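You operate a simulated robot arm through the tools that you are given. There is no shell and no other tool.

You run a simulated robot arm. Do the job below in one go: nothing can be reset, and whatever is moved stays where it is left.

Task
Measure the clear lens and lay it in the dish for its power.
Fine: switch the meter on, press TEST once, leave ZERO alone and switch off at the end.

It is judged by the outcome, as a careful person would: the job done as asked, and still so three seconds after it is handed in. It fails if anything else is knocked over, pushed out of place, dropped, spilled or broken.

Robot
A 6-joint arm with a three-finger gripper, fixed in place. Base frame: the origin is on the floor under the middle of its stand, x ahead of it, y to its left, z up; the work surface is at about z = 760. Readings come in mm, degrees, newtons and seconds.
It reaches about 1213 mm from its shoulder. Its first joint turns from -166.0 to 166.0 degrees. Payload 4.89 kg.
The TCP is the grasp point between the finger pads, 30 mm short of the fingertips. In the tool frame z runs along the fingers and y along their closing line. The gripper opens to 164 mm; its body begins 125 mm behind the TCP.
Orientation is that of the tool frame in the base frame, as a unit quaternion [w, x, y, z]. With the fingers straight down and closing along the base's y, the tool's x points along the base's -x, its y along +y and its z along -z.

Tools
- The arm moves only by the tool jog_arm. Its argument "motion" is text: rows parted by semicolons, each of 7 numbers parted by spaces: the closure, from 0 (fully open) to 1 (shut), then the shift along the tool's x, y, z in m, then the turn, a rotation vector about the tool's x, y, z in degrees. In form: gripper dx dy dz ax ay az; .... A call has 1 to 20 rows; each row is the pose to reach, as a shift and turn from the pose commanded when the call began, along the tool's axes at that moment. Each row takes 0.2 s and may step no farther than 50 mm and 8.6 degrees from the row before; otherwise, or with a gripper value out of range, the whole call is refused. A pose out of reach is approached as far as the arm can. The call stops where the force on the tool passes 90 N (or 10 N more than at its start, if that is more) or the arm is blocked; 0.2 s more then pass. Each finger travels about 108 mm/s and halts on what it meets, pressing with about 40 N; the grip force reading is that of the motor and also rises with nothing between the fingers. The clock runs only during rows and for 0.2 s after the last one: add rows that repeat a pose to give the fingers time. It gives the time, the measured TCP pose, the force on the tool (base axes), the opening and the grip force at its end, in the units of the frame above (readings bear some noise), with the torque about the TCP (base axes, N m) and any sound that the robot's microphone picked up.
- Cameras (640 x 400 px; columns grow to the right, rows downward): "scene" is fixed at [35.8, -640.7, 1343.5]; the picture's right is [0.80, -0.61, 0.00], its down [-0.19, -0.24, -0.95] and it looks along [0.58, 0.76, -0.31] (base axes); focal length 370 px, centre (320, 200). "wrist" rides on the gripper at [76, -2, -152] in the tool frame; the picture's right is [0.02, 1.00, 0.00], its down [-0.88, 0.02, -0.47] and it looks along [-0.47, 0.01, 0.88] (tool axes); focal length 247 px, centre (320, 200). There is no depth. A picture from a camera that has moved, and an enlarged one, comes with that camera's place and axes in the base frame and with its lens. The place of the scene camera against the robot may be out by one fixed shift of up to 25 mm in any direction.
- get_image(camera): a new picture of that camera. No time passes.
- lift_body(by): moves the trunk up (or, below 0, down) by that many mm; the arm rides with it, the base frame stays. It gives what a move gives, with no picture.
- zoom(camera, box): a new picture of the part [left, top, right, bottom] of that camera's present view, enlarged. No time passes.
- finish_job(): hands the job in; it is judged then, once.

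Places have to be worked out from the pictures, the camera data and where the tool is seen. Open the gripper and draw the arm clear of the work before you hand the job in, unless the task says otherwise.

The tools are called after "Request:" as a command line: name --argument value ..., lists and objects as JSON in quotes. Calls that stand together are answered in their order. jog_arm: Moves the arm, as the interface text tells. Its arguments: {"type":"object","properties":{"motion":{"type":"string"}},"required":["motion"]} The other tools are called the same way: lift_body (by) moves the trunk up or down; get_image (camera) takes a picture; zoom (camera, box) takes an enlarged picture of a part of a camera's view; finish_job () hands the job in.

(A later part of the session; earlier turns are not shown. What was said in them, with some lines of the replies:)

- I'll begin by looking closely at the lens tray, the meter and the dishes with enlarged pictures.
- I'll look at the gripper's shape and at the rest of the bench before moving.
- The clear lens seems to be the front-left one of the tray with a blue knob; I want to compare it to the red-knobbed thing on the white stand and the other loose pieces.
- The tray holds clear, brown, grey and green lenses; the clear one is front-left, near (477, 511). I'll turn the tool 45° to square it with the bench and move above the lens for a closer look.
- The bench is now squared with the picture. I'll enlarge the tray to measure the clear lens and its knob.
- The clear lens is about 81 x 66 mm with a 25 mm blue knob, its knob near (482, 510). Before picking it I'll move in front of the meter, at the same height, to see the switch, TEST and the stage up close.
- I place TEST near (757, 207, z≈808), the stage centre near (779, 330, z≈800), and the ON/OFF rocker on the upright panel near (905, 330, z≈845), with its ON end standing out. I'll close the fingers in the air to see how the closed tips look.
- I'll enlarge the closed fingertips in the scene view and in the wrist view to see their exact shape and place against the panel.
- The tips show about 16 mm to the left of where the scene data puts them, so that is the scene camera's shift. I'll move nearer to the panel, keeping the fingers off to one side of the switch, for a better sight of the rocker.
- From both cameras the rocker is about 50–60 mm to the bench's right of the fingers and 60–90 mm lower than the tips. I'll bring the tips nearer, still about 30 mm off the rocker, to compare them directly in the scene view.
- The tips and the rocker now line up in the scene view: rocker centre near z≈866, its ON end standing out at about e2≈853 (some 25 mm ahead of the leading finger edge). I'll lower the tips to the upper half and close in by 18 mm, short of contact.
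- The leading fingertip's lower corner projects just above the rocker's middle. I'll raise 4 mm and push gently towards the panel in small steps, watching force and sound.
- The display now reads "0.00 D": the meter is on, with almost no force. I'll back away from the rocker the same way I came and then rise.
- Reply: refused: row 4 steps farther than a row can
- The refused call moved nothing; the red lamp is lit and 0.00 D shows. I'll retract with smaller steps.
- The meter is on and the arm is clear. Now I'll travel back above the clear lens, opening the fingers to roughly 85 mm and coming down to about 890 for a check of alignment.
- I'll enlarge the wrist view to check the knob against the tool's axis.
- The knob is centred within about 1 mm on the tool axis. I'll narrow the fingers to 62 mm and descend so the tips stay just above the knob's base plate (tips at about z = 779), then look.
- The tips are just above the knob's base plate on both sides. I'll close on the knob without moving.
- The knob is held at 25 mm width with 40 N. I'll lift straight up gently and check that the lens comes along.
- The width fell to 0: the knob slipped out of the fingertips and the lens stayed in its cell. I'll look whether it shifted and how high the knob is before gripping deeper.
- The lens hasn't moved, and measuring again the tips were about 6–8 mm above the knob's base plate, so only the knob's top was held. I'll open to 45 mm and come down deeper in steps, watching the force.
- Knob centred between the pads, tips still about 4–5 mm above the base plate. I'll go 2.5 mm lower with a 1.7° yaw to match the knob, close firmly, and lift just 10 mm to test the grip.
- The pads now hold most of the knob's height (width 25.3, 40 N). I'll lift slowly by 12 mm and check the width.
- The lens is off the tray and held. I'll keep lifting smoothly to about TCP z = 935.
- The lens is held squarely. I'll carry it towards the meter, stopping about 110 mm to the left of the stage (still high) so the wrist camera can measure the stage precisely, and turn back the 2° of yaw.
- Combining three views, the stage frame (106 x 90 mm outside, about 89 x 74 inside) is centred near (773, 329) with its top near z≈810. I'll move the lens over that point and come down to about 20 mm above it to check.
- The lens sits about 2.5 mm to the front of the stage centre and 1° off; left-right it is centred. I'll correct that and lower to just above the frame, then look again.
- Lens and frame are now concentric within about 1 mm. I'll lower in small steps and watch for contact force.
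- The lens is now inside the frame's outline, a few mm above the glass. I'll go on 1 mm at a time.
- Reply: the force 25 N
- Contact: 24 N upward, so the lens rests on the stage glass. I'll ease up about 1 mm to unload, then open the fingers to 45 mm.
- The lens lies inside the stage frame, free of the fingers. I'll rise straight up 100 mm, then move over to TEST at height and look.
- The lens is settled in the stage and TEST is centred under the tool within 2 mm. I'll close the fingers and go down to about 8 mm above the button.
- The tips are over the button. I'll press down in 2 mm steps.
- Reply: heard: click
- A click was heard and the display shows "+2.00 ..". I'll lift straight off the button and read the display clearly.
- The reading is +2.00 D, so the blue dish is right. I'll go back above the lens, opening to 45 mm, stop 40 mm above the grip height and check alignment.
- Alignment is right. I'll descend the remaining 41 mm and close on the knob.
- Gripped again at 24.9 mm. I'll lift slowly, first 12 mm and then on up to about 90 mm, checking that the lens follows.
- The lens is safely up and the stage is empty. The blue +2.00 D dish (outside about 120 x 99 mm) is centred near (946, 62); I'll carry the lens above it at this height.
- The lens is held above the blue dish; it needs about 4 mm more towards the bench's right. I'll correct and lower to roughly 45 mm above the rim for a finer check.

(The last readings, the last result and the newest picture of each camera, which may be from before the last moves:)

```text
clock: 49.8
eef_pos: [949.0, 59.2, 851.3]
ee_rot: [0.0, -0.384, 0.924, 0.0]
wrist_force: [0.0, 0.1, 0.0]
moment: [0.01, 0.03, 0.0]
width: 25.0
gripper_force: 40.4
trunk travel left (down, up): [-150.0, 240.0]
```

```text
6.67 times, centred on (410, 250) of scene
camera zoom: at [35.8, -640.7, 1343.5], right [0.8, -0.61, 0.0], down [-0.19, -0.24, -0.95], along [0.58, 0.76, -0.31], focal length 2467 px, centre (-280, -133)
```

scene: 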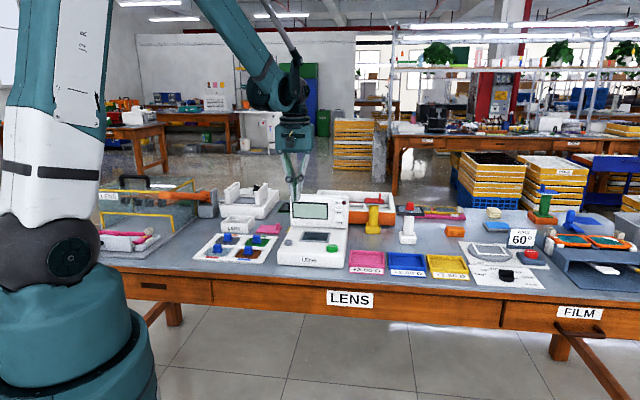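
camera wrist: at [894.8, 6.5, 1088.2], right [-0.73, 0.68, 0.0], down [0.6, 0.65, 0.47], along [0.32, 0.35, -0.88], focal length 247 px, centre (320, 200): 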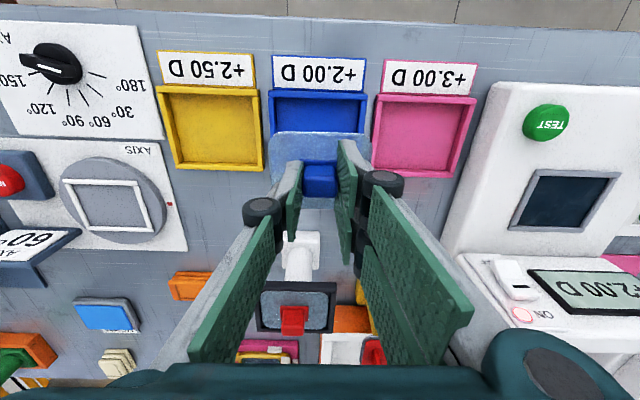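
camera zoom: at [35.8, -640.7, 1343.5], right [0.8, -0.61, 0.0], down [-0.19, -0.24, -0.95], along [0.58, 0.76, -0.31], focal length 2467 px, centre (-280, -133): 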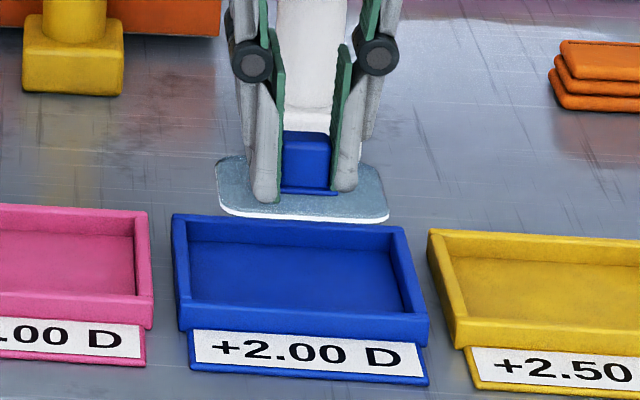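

Lens and dish are concentric within about 1 mm. I'll lower to just above the dish floor (about TCP z = 812), then look.

Request:
jog_arm --motion "1 0 0 0.006 0 0 0; 1 0 0 0.018 0 0 0; 1 0 0 0.029 0 0 0; 1 0 0 0.036 0 0 0; 1 0 0 0.039 0 0 0; 1 0 0 0.039 0 0 0"

Request:
zoom --camera "wrist" --box '[220, 60, 420, 210]'

Request:
zoom --camera "scene" --box '[370, 220, 450, 280]'

```text
clock: 51.2
eef_pos: [949.9, 59.1, 811.9]
ee_rot: [0.0, -0.384, 0.923, 0.0]
wrist_force: [0.4, 0.4, 0.1]
moment: [-0.01, 0.0, 0.0]
width: 25.0
gripper_force: 40.3
trunk travel left (down, up): [-150.0, 240.0]
```

```text
2.67 times, centred on (320, 135) of wrist
camera zoom: at [895.9, 3.9, 964.6], right [-0.73, 0.69, 0.0], down [0.61, 0.64, 0.47], along [0.33, 0.34, -0.88], focal length 659 px, centre (320, 373)
```

zoom: 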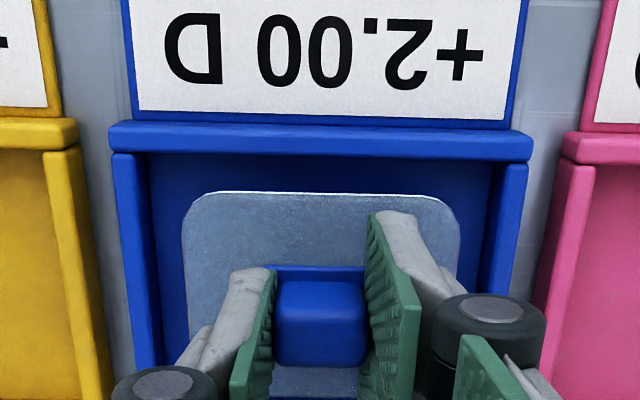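

```text
6.67 times, centred on (410, 250) of scene
camera zoom: at [35.8, -640.7, 1343.5], right [0.8, -0.61, 0.0], down [-0.19, -0.24, -0.95], along [0.58, 0.76, -0.31], focal length 2467 px, centre (-280, -133)
```

zoom: 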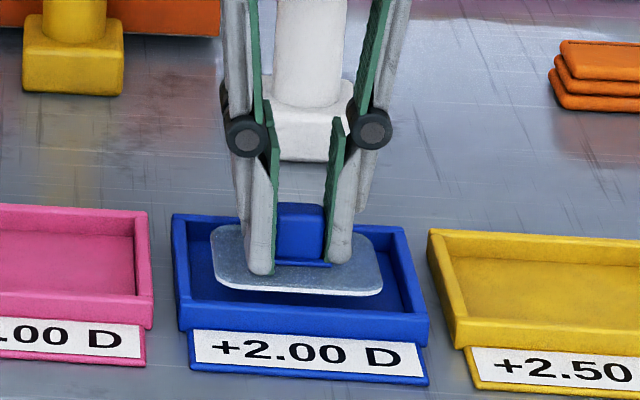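

The lens is centred inside the dish walls. I'll lower on in small steps until contact is felt.

Request:
jog_arm --motion "1 0 0 0.002 0 0 0; 1 0 0 0.004 0 0 0; 1 0 0 0.006 0 0 0; 1 0 0 0.006 0 0 0"

Request:
zoom --camera "scene" --box '[370, 220, 450, 280]'

```text
clock: 52.2
eef_pos: [949.2, 60.8, 805.8]
ee_rot: [0.001, -0.384, 0.923, -0.001]
wrist_force: [-0.4, 0.9, 0.2]
moment: [-0.01, 0.01, 0.0]
width: 24.7
gripper_force: 39.5
trunk travel left (down, up): [-150.0, 240.0]
```

```text
6.67 times, centred on (410, 250) of scene
camera zoom: at [35.8, -640.7, 1343.5], right [0.8, -0.61, 0.0], down [-0.19, -0.24, -0.95], along [0.58, 0.76, -0.31], focal length 2467 px, centre (-280, -133)
```

zoom: 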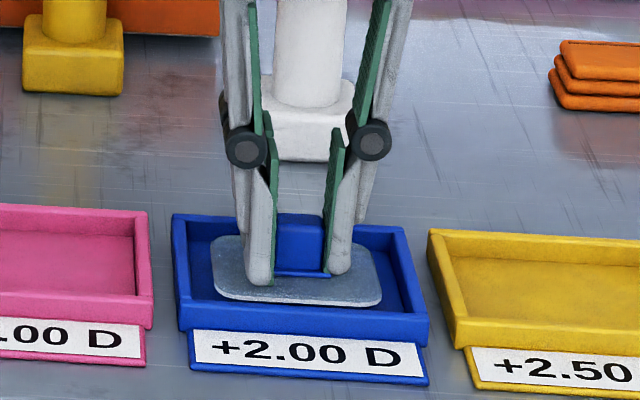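

No contact yet; I'll continue down 1 mm at a time.

Request:
jog_arm --motion "1 0 0 0.001 0 0 0; 1 0 0 0.002 0 0 0; 1 0 0 0.002 0 0 0"

Request:
zoom --camera "scene" --box '[370, 220, 450, 280]'

```text
clock: 53.0
eef_pos: [950.1, 59.7, 804.4]
ee_rot: [0.0, -0.384, 0.923, 0.0]
wrist_force: [0.5, -0.1, -1.3]
moment: [0.01, 0.0, 0.02]
width: 25.1
gripper_force: 39.8
trunk travel left (down, up): [-150.0, 240.0]
```

```text
6.67 times, centred on (410, 250) of scene
camera zoom: at [35.8, -640.7, 1343.5], right [0.8, -0.61, 0.0], down [-0.19, -0.24, -0.95], along [0.58, 0.76, -0.31], focal length 2467 px, centre (-280, -133)
```

zoom: 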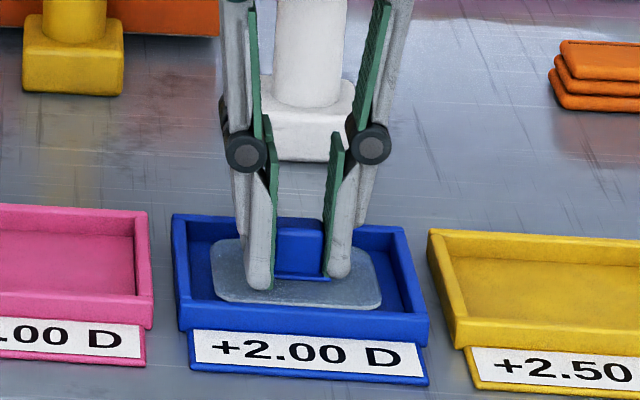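

Request:
jog_arm --motion "1 0 0 0.001 0 0 0; 1 0 0 0.0015 0 0 0; 1 0 0 0.0015 0 0 0"

Request:
zoom --camera "scene" --box '[370, 220, 450, 280]'

```text
clock: 53.8
eef_pos: [950.4, 60.0, 802.7]
ee_rot: [-0.001, -0.385, 0.923, -0.001]
wrist_force: [-0.8, 0.4, -0.5]
moment: [0.0, 0.0, 0.01]
width: 25.1
gripper_force: 40.7
trunk travel left (down, up): [-150.0, 240.0]
```

```text
6.67 times, centred on (410, 250) of scene
camera zoom: at [35.8, -640.7, 1343.5], right [0.8, -0.61, 0.0], down [-0.19, -0.24, -0.95], along [0.58, 0.76, -0.31], focal length 2467 px, centre (-280, -133)
```

zoom: 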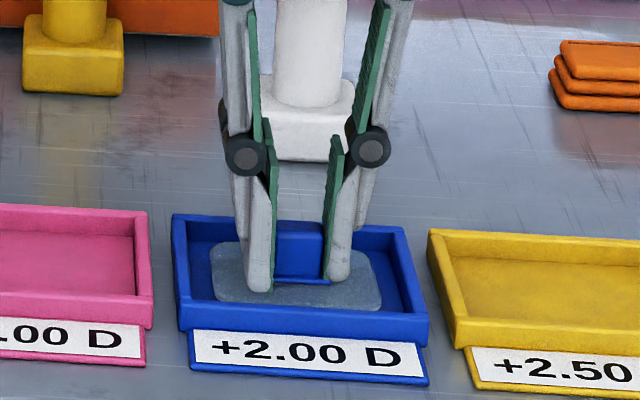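

Still free (no force), though visually almost on the floor. I'll go down another 1 mm steps.

Request:
jog_arm --motion "1 0 0 0.001 0 0 0; 1 0 0 0.001 0 0 0"

```text
clock: 54.4
eef_pos: [949.8, 60.7, 801.3]
ee_rot: [0.0, -0.384, 0.923, 0.0]
wrist_force: [-1.0, -0.5, -0.3]
moment: [-0.01, 0.03, 0.0]
width: 25.2
gripper_force: 40.3
trunk travel left (down, up): [-150.0, 240.0]
```

No force yet; another 1 mm down.

Request:
jog_arm --motion "1 0 0 0.001 0 0 0; 1 0 0 0.001 0 0 0"

Request:
zoom --camera "scene" --box '[380, 240, 440, 280]'

```text
clock: 55.0
eef_pos: [949.1, 60.7, 800.5]
ee_rot: [0.0, -0.384, 0.923, 0.0]
wrist_force: [-0.1, -0.4, -0.3]
moment: [-0.03, 0.0, 0.02]
width: 25.0
gripper_force: 40.2
trunk travel left (down, up): [-150.0, 240.0]
```

```text
10.00 times, centred on (410, 260) of scene
camera zoom: at [35.8, -640.7, 1343.5], right [0.8, -0.61, 0.0], down [-0.19, -0.24, -0.95], along [0.58, 0.76, -0.31], focal length 3700 px, centre (-580, -400)
```

zoom: 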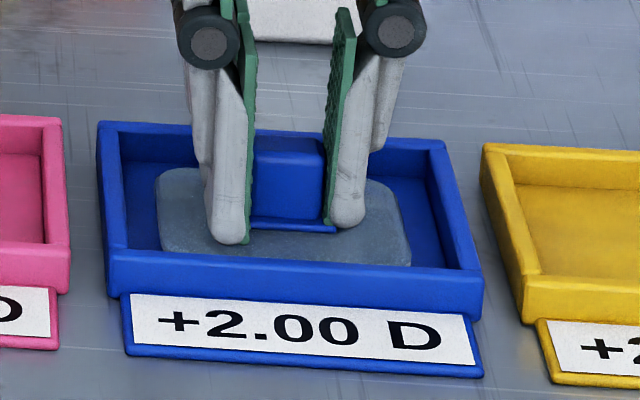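

The lens is now below the front wall's rim in view; I'll continue 1 mm at a time until it bears.

Request:
jog_arm --motion "1 0 0 0.001 0 0 0; 1 0 0 0.001 0 0 0"

```text
clock: 55.6
eef_pos: [950.0, 59.6, 800.4]
ee_rot: [0.0, -0.384, 0.923, -0.001]
wrist_force: [0.4, 0.5, 3.7]
moment: [0.14, 0.11, -0.03]
width: 25.1
gripper_force: 39.7
trunk travel left (down, up): [-150.0, 240.0]
```

Light contact at 3.7 N: the lens is on the dish floor. I'll open the fingers to 44 mm without moving and look.

Request:
jog_arm --motion "0.9 0 0 0 0 0 0; 0.8 0 0 0 0 0 0; 0.73 0 0 0 0 0 0; 0.73 0 0 0 0 0 0; 0.73 0 0 0 0 0 0"

Request:
zoom --camera "scene" --box '[380, 240, 440, 280]'

Request:
zoom --camera "wrist" --box '[220, 60, 420, 210]'

```text
clock: 56.8
eef_pos: [950.5, 60.8, 800.8]
ee_rot: [0.0, -0.385, 0.923, -0.001]
wrist_force: [-0.5, -0.7, 0.3]
moment: [0.03, -0.02, 0.02]
width: 44.0
gripper_force: 0.0
trunk travel left (down, up): [-150.0, 240.0]
```

```text
10.00 times, centred on (410, 260) of scene
camera zoom: at [35.8, -640.7, 1343.5], right [0.8, -0.61, 0.0], down [-0.19, -0.24, -0.95], along [0.58, 0.76, -0.31], focal length 3700 px, centre (-580, -400)
```

zoom: 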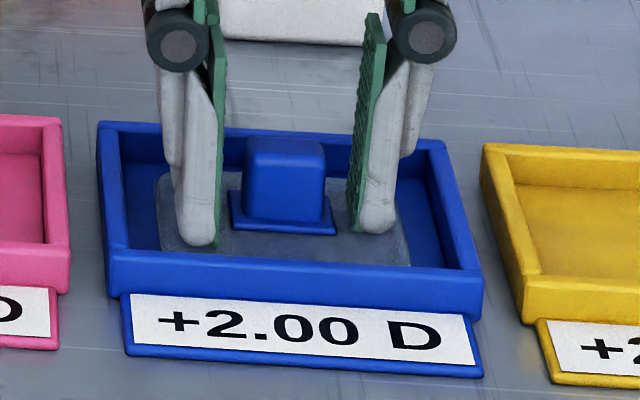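

```text
2.67 times, centred on (320, 135) of wrist
camera zoom: at [896.3, 4.0, 951.9], right [-0.73, 0.69, 0.0], down [0.61, 0.64, 0.47], along [0.33, 0.34, -0.88], focal length 659 px, centre (320, 373)
```

zoom: 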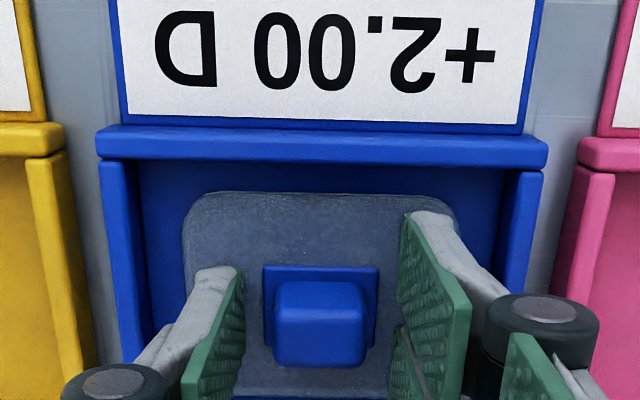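

The lens lies flat in the blue dish, free of the fingers. I'll rise straight up 140 mm, then close the fingers and travel back to in front of the meter's panel for the OFF switch.

Request:
jog_arm --motion "0.73 0 0 -0.006 0 0 0; 0.73 0 0 -0.02 0 0 0; 0.73 0 0 -0.05 0 0 0; 0.73 0 0 -0.095 0 0 0; 0.73 0 0 -0.14 0 0 0; 0.8 -0.003 0.03 -0.14 0 0 0; 1 -0.008 0.07 -0.14 0 0 0; 1 -0.013 0.11 -0.14 0 0 0; 1 -0.018 0.15 -0.14 0 0 0; 1 -0.022 0.19 -0.14 0 0 0; 1 -0.0264 0.2287 -0.14 0 0 0; 1 -0.0264 0.2287 -0.14 0 0 0"

Request:
get_image --camera "scene"

Request:
zoom --camera "scene" --box '[310, 180, 440, 280]'

Request:
get_image --camera "wrist"

```text
clock: 59.4
eef_pos: [805.7, 240.4, 940.6]
ee_rot: [0.0, -0.385, 0.923, 0.001]
wrist_force: [0.3, -0.5, -0.7]
moment: [0.05, -0.01, 0.01]
width: 0.1
gripper_force: 40.0
trunk travel left (down, up): [-150.0, 240.0]
```

```text
taken
```

scene: 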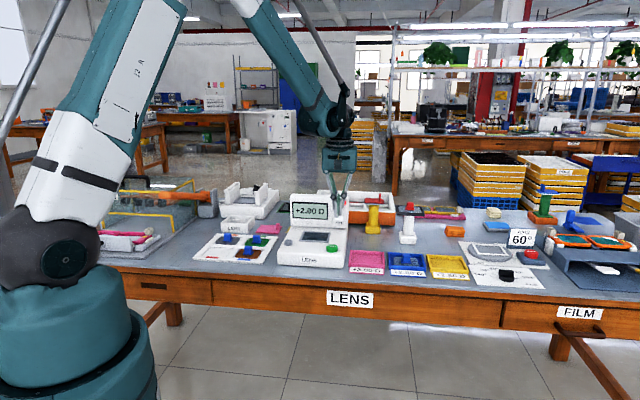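

```text
4.00 times, centred on (375, 230) of scene
camera zoom: at [35.8, -640.7, 1343.5], right [0.8, -0.61, 0.0], down [-0.19, -0.24, -0.95], along [0.58, 0.76, -0.31], focal length 1480 px, centre (100, 80)
```

zoom: 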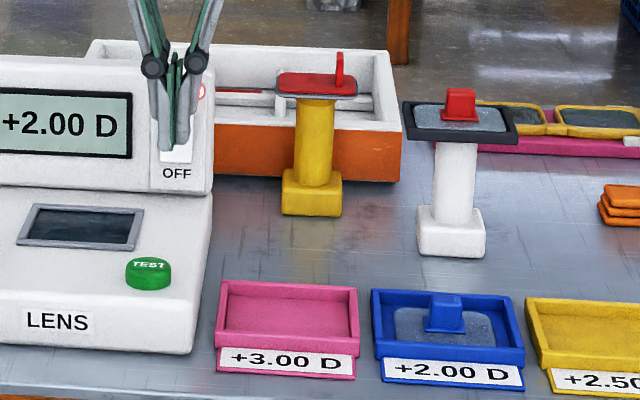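

```text
taken
camera wrist: at [752.4, 184.1, 1091.7], right [-0.73, 0.69, 0.0], down [0.61, 0.64, 0.47], along [0.33, 0.34, -0.88], focal length 247 px, centre (320, 200)
```

wrist: 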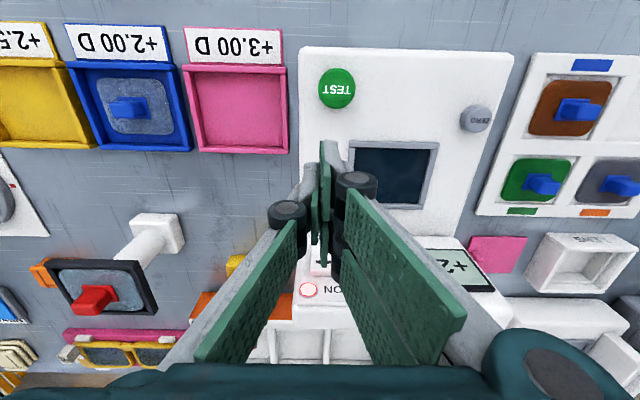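

The lens sits in the blue dish and everything else is in place. For the OFF half (below the rocker's middle) I'll tilt the tool 22° so the fingertip leads, lower it to z≈853 at the tip's leading corner, and stop about 30 mm short.

Request:
jog_arm --motion "1 0 0 0 0 -7.5 0; 1 0 0 0 0 -15 0; 1 0 0 0 0 -22 0; 1 -0.005 0 0.03 0 -22 0; 1 -0.01 0 0.06 0 -22 0; 1 -0.02 0 0.073 0 -22 0; 1 -0.036 0 0.073 0 -22 0; 1 -0.036 0 0.073 0 -22 0"

Request:
zoom --camera "scene" --box '[310, 180, 370, 230]'

Request:
get_image --camera "wrist"

Request:
zoom --camera "wrist" --box '[240, 130, 400, 290]'

```text
clock: 61.2
eef_pos: [831.6, 264.8, 867.5]
ee_rot: [0.176, -0.377, 0.906, 0.074]
wrist_force: [-0.2, -0.2, -0.1]
moment: [-0.02, 0.04, 0.03]
width: 0.0
gripper_force: 39.5
trunk travel left (down, up): [-150.0, 240.0]
```

```text
8.00 times, centred on (340, 205) of scene
camera zoom: at [35.8, -640.7, 1343.5], right [0.8, -0.61, 0.0], down [-0.19, -0.24, -0.95], along [0.58, 0.76, -0.31], focal length 2960 px, centre (160, 160)
```

zoom: 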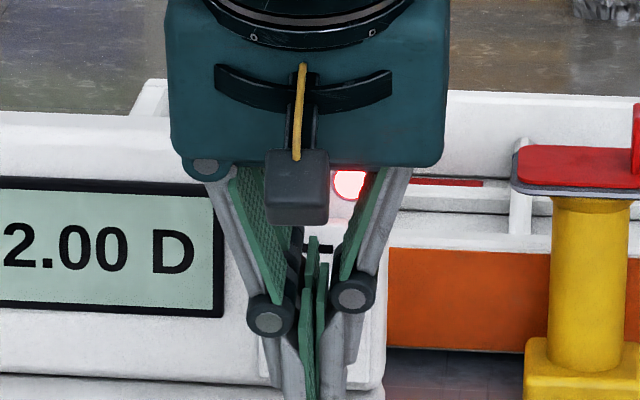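

```text
taken
camera wrist: at [741.9, 172.4, 978.9], right [-0.72, 0.69, -0.01], down [0.44, 0.47, 0.77], along [0.53, 0.55, -0.64], focal length 247 px, centre (320, 200)
```

wrist: 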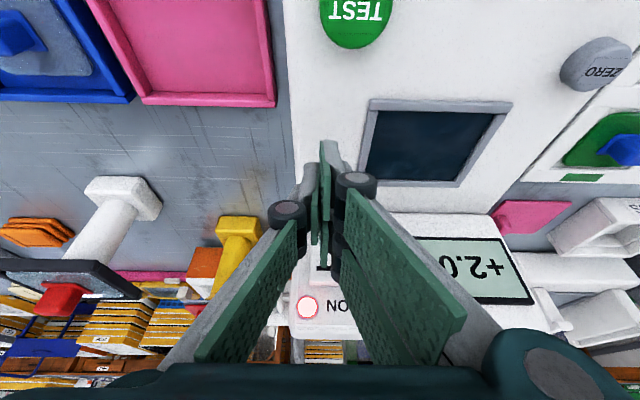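

```text
2.50 times, centred on (320, 210) of wrist
camera zoom: at [741.9, 172.4, 978.9], right [-0.72, 0.69, -0.01], down [0.44, 0.47, 0.77], along [0.53, 0.55, -0.64], focal length 617 px, centre (320, 175)
```

zoom: 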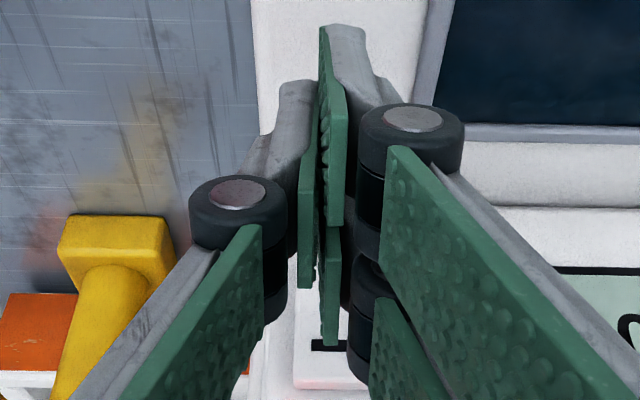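

I need to see the tips against the rocker's lower half; I'll enlarge a lower part of the scene view.

Request:
zoom --camera "scene" --box '[310, 195, 380, 255]'

Request:
zoom --camera "wrist" --box '[290, 220, 370, 280]'

```text
6.67 times, centred on (345, 225) of scene
camera zoom: at [35.8, -640.7, 1343.5], right [0.8, -0.61, 0.0], down [-0.19, -0.24, -0.95], along [0.58, 0.76, -0.31], focal length 2467 px, centre (153, 33)
```

zoom: 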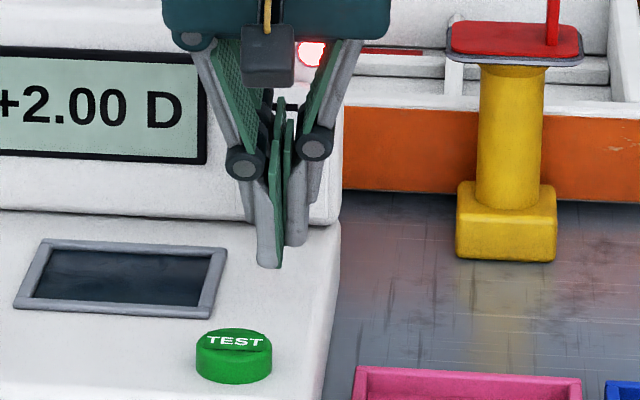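

```text
6.67 times, centred on (330, 250) of wrist
camera zoom: at [741.9, 172.4, 978.9], right [-0.72, 0.69, -0.01], down [0.44, 0.47, 0.77], along [0.53, 0.55, -0.64], focal length 1646 px, centre (253, -133)
```

zoom: 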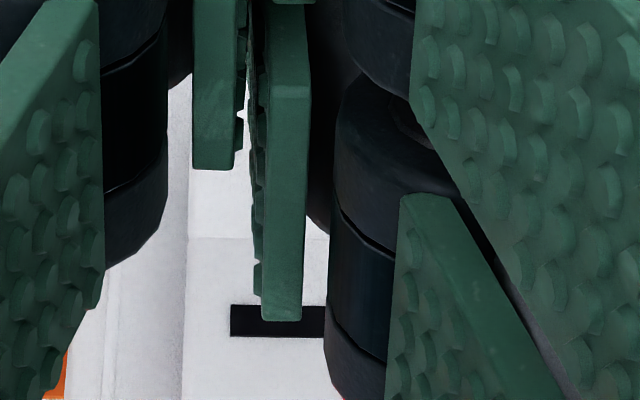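

The leading tip corner is at about z = 853, some 17 mm under the rocker's ridge (z≈870), and laterally in line. I'll advance horizontally 22 mm (split over the tilted axes), just short of contact.

Request:
jog_arm --motion "1 -0.0093 -0.001 0.0037 0 0 0; 1 -0.0167 -0.001 0.0067 0 0 0; 1 -0.0204 -0.001 0.0082 0 0 0; 1 -0.0204 -0.001 0.0082 0 0 0"

Request:
zoom --camera "scene" --box '[280, 185, 370, 255]'

Request:
zoom --camera "wrist" --box '[290, 220, 370, 280]'

```text
clock: 62.2
eef_pos: [847.4, 280.5, 866.9]
ee_rot: [0.175, -0.378, 0.906, 0.073]
wrist_force: [-0.5, 0.5, 0.2]
moment: [0.0, -0.01, 0.02]
width: 0.2
gripper_force: 40.4
trunk travel left (down, up): [-150.0, 240.0]
```

```text
5.71 times, centred on (325, 220) of scene
camera zoom: at [35.8, -640.7, 1343.5], right [0.8, -0.61, 0.0], down [-0.19, -0.24, -0.95], along [0.58, 0.76, -0.31], focal length 2114 px, centre (291, 86)
```

zoom: 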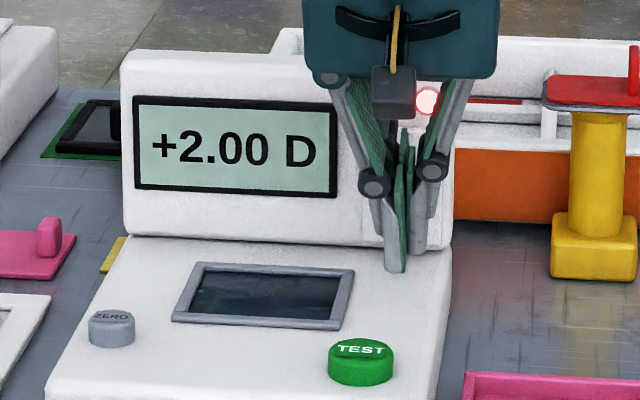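

```text
6.67 times, centred on (330, 250) of wrist
camera zoom: at [757.7, 187.8, 979.0], right [-0.72, 0.69, -0.01], down [0.44, 0.47, 0.77], along [0.53, 0.55, -0.64], focal length 1646 px, centre (253, -133)
```

zoom: 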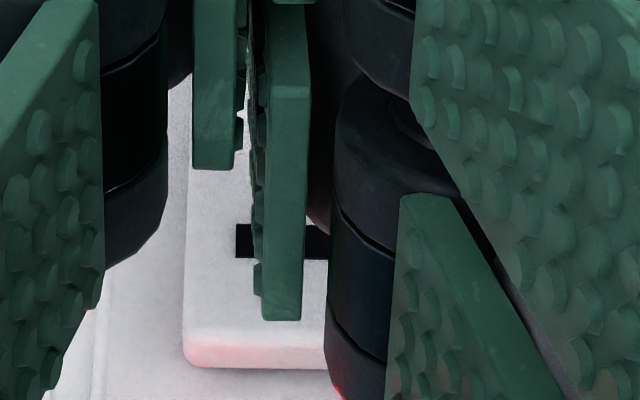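

Still on, no contact. I'll advance in 3–4 mm steps, watching force, sound and the display.

Request:
jog_arm --motion "1 -0.0037 0 0.0015 0 0 0; 1 -0.0074 0 0.003 0 0 0; 1 -0.0074 0 0.003 0 0 0"

Request:
zoom --camera "scene" --box '[280, 185, 370, 255]'

```text
clock: 63.0
eef_pos: [854.0, 286.3, 866.8]
ee_rot: [0.177, -0.377, 0.906, 0.073]
wrist_force: [-0.4, 0.1, -0.6]
moment: [0.0, -0.01, 0.02]
width: 0.2
gripper_force: 40.3
trunk travel left (down, up): [-150.0, 240.0]
```

```text
5.71 times, centred on (325, 220) of scene
camera zoom: at [35.8, -640.7, 1343.5], right [0.8, -0.61, 0.0], down [-0.19, -0.24, -0.95], along [0.58, 0.76, -0.31], focal length 2114 px, centre (291, 86)
```

zoom: 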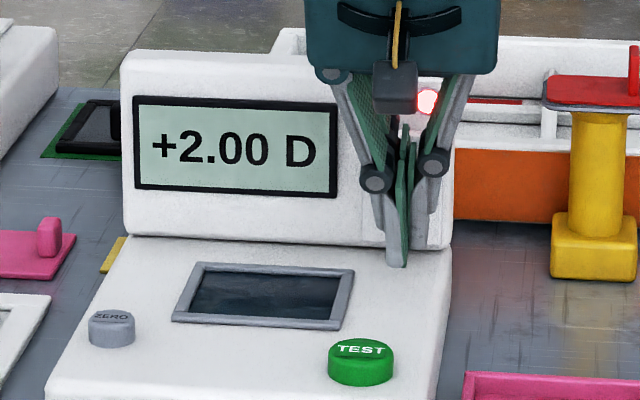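

No contact yet; another 6 mm in two steps.

Request:
jog_arm --motion "1 -0.0028 0 0.0011 0 0 0; 1 -0.0056 0 0.0022 0 0 0; 1 -0.0056 0 0.0022 0 0 0"

Request:
zoom --camera "scene" --box '[280, 185, 370, 255]'

```text
clock: 63.8
eef_pos: [858.1, 289.8, 867.4]
ee_rot: [0.177, -0.377, 0.906, 0.074]
wrist_force: [-2.9, -3.4, -0.8]
moment: [-0.1, 0.07, 0.03]
width: 0.3
gripper_force: 39.6
trunk travel left (down, up): [-150.0, 240.0]
```

```text
5.71 times, centred on (325, 220) of scene
camera zoom: at [35.8, -640.7, 1343.5], right [0.8, -0.61, 0.0], down [-0.19, -0.24, -0.95], along [0.58, 0.76, -0.31], focal length 2114 px, centre (291, 86)
```

zoom: 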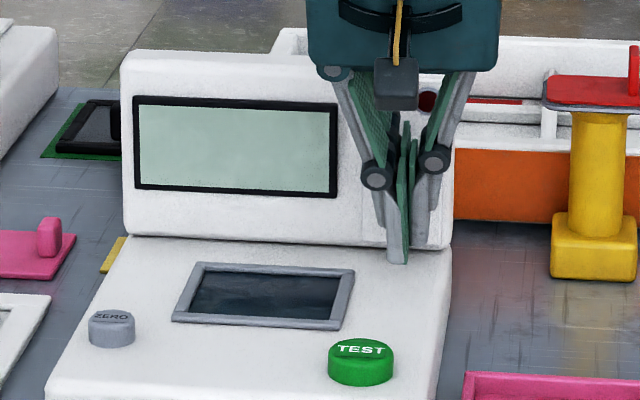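

The display has gone dark and the lamp is out: the meter is off. I'll back straight off the rocker, rise and level the tool.

Request:
jog_arm --motion "1 0.0111 0 -0.0045 0 0 0; 1 0.0371 0 -0.015 0 0 0; 1 0.0556 0 -0.0225 0 0 0; 1 0.0406 0 -0.0596 0 0 0; 1 0.0256 0 -0.0967 0 0 0; 1 0.0106 0 -0.1338 0 0 0; 1 0.0106 0 -0.1338 0 7.5 0; 1 0.0106 0 -0.1338 0 15 0; 1 0.0106 0 -0.1338 0 22 0; 1 0.0106 0 -0.1338 0 22 0"

Request:
get_image --camera "scene"

Request:
zoom --camera "scene" --box '[270, 180, 450, 290]'

```text
clock: 66.0
eef_pos: [816.5, 246.9, 987.6]
ee_rot: [-0.001, -0.384, 0.923, 0.0]
wrist_force: [2.1, -0.2, -0.2]
moment: [-0.01, 0.07, 0.04]
width: 0.1
gripper_force: 40.1
trunk travel left (down, up): [-150.0, 240.0]
```

```text
taken
```

scene: 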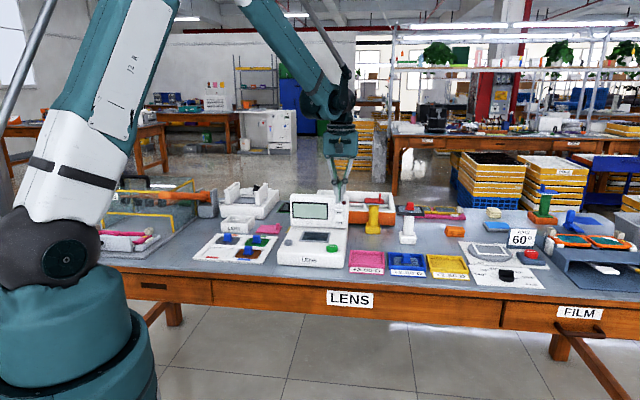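

```text
3.56 times, centred on (360, 235) of scene
camera zoom: at [35.8, -640.7, 1343.5], right [0.8, -0.61, 0.0], down [-0.19, -0.24, -0.95], along [0.58, 0.76, -0.31], focal length 1316 px, centre (178, 76)
```

zoom: 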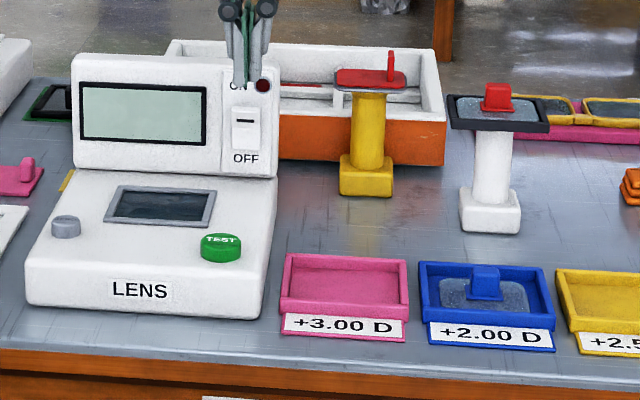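

All is in order: meter off, lens in the blue dish. I'll rise further, draw the arm back towards the robot and open the gripper.

Request:
jog_arm --motion "1 0 0 -0.04 0 0 0; 1 0 0 -0.08 0 0 0; 0.8 0.03 0.02 -0.1 0 0 0; 0.6 0.07 0.04 -0.1 0 0 0; 0.4 0.11 0.06 -0.1 0 0 0; 0.2 0.15 0.08 -0.1 0 0 0; 0 0.18 0.1 -0.1 0 0 0; 0 0.2 0.12 -0.1 0 0 0; 0 0.2 0.12 -0.1 0 0 0; 0 0.2 0.12 -0.1 0 0 0"

Request:
get_image --camera "scene"

Request:
zoom --camera "scene" --box '[180, 180, 480, 290]'

Request:
get_image --camera "wrist"

```text
clock: 68.2
eef_pos: [588.2, 191.2, 1087.2]
ee_rot: [-0.001, -0.384, 0.923, 0.001]
wrist_force: [0.0, -0.6, 1.1]
moment: [-0.01, -0.09, 0.02]
width: 163.9
gripper_force: 0.0
trunk travel left (down, up): [-150.0, 240.0]
```

```text
taken
```

scene: 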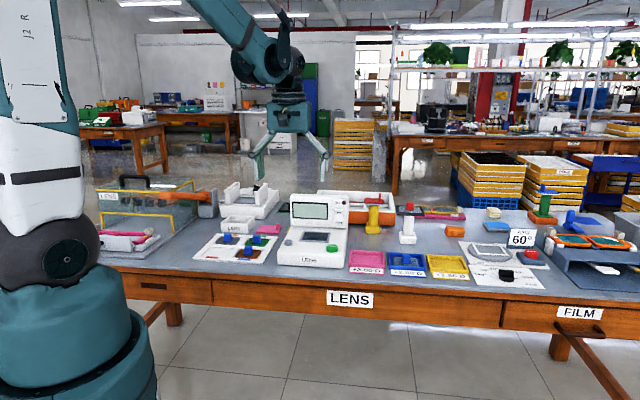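

```text
2.13 times, centred on (330, 235) of scene
camera zoom: at [35.8, -640.7, 1343.5], right [0.8, -0.61, 0.0], down [-0.19, -0.24, -0.95], along [0.58, 0.76, -0.31], focal length 789 px, centre (299, 125)
```

zoom: 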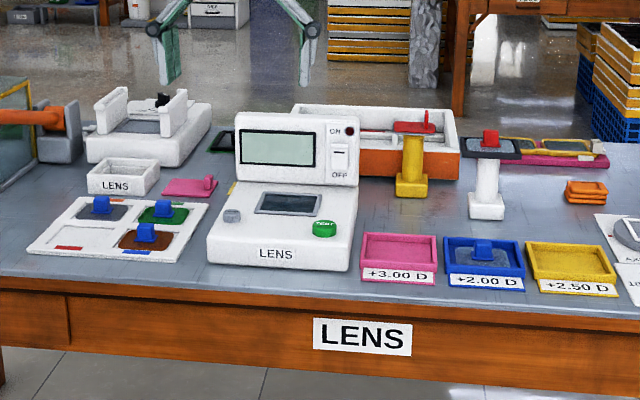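

```text
taken
camera wrist: at [535.1, 134.8, 1238.4], right [-0.73, 0.69, 0.0], down [0.61, 0.64, 0.47], along [0.33, 0.34, -0.88], focal length 247 px, centre (320, 200)
```

wrist: 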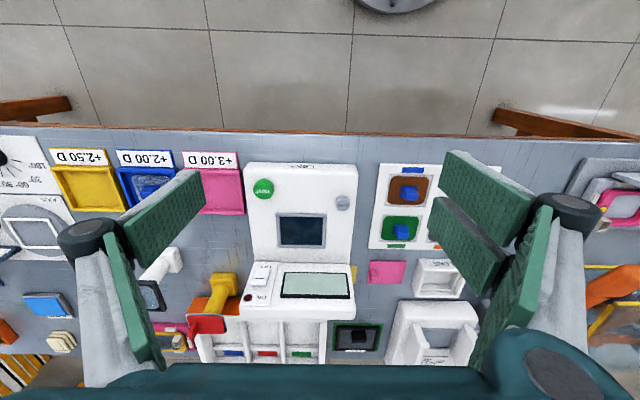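

The pictures show the clear lens in the blue +2.00 D dish and the meter off with its lamp dark. TEST was pressed once, ZERO wasn't touched, and nothing else has moved. The gripper is open and clear of the bench, so I'll hand the job in.

Request:
finish_job

```text
The job is handed in.
```

The clear lens measured **+2.00 D** and is lying flat in the blue +2.00 D dish. I've handed the job in.

- **Meter:** I switched it on, and it read 0.00 D with the stage empty. I pressed TEST once (one click heard) and switched it off at the end. I left ZERO alone.
- **Slip:** My first grip on the lens knob slipped off in the tray. The lens stayed in its cell, turning only a degree or two, and the second, deeper grip held.
- **Bench:** The last pictures show nothing else moved or knocked over. The gripper is open and the arm is clear of the bench.
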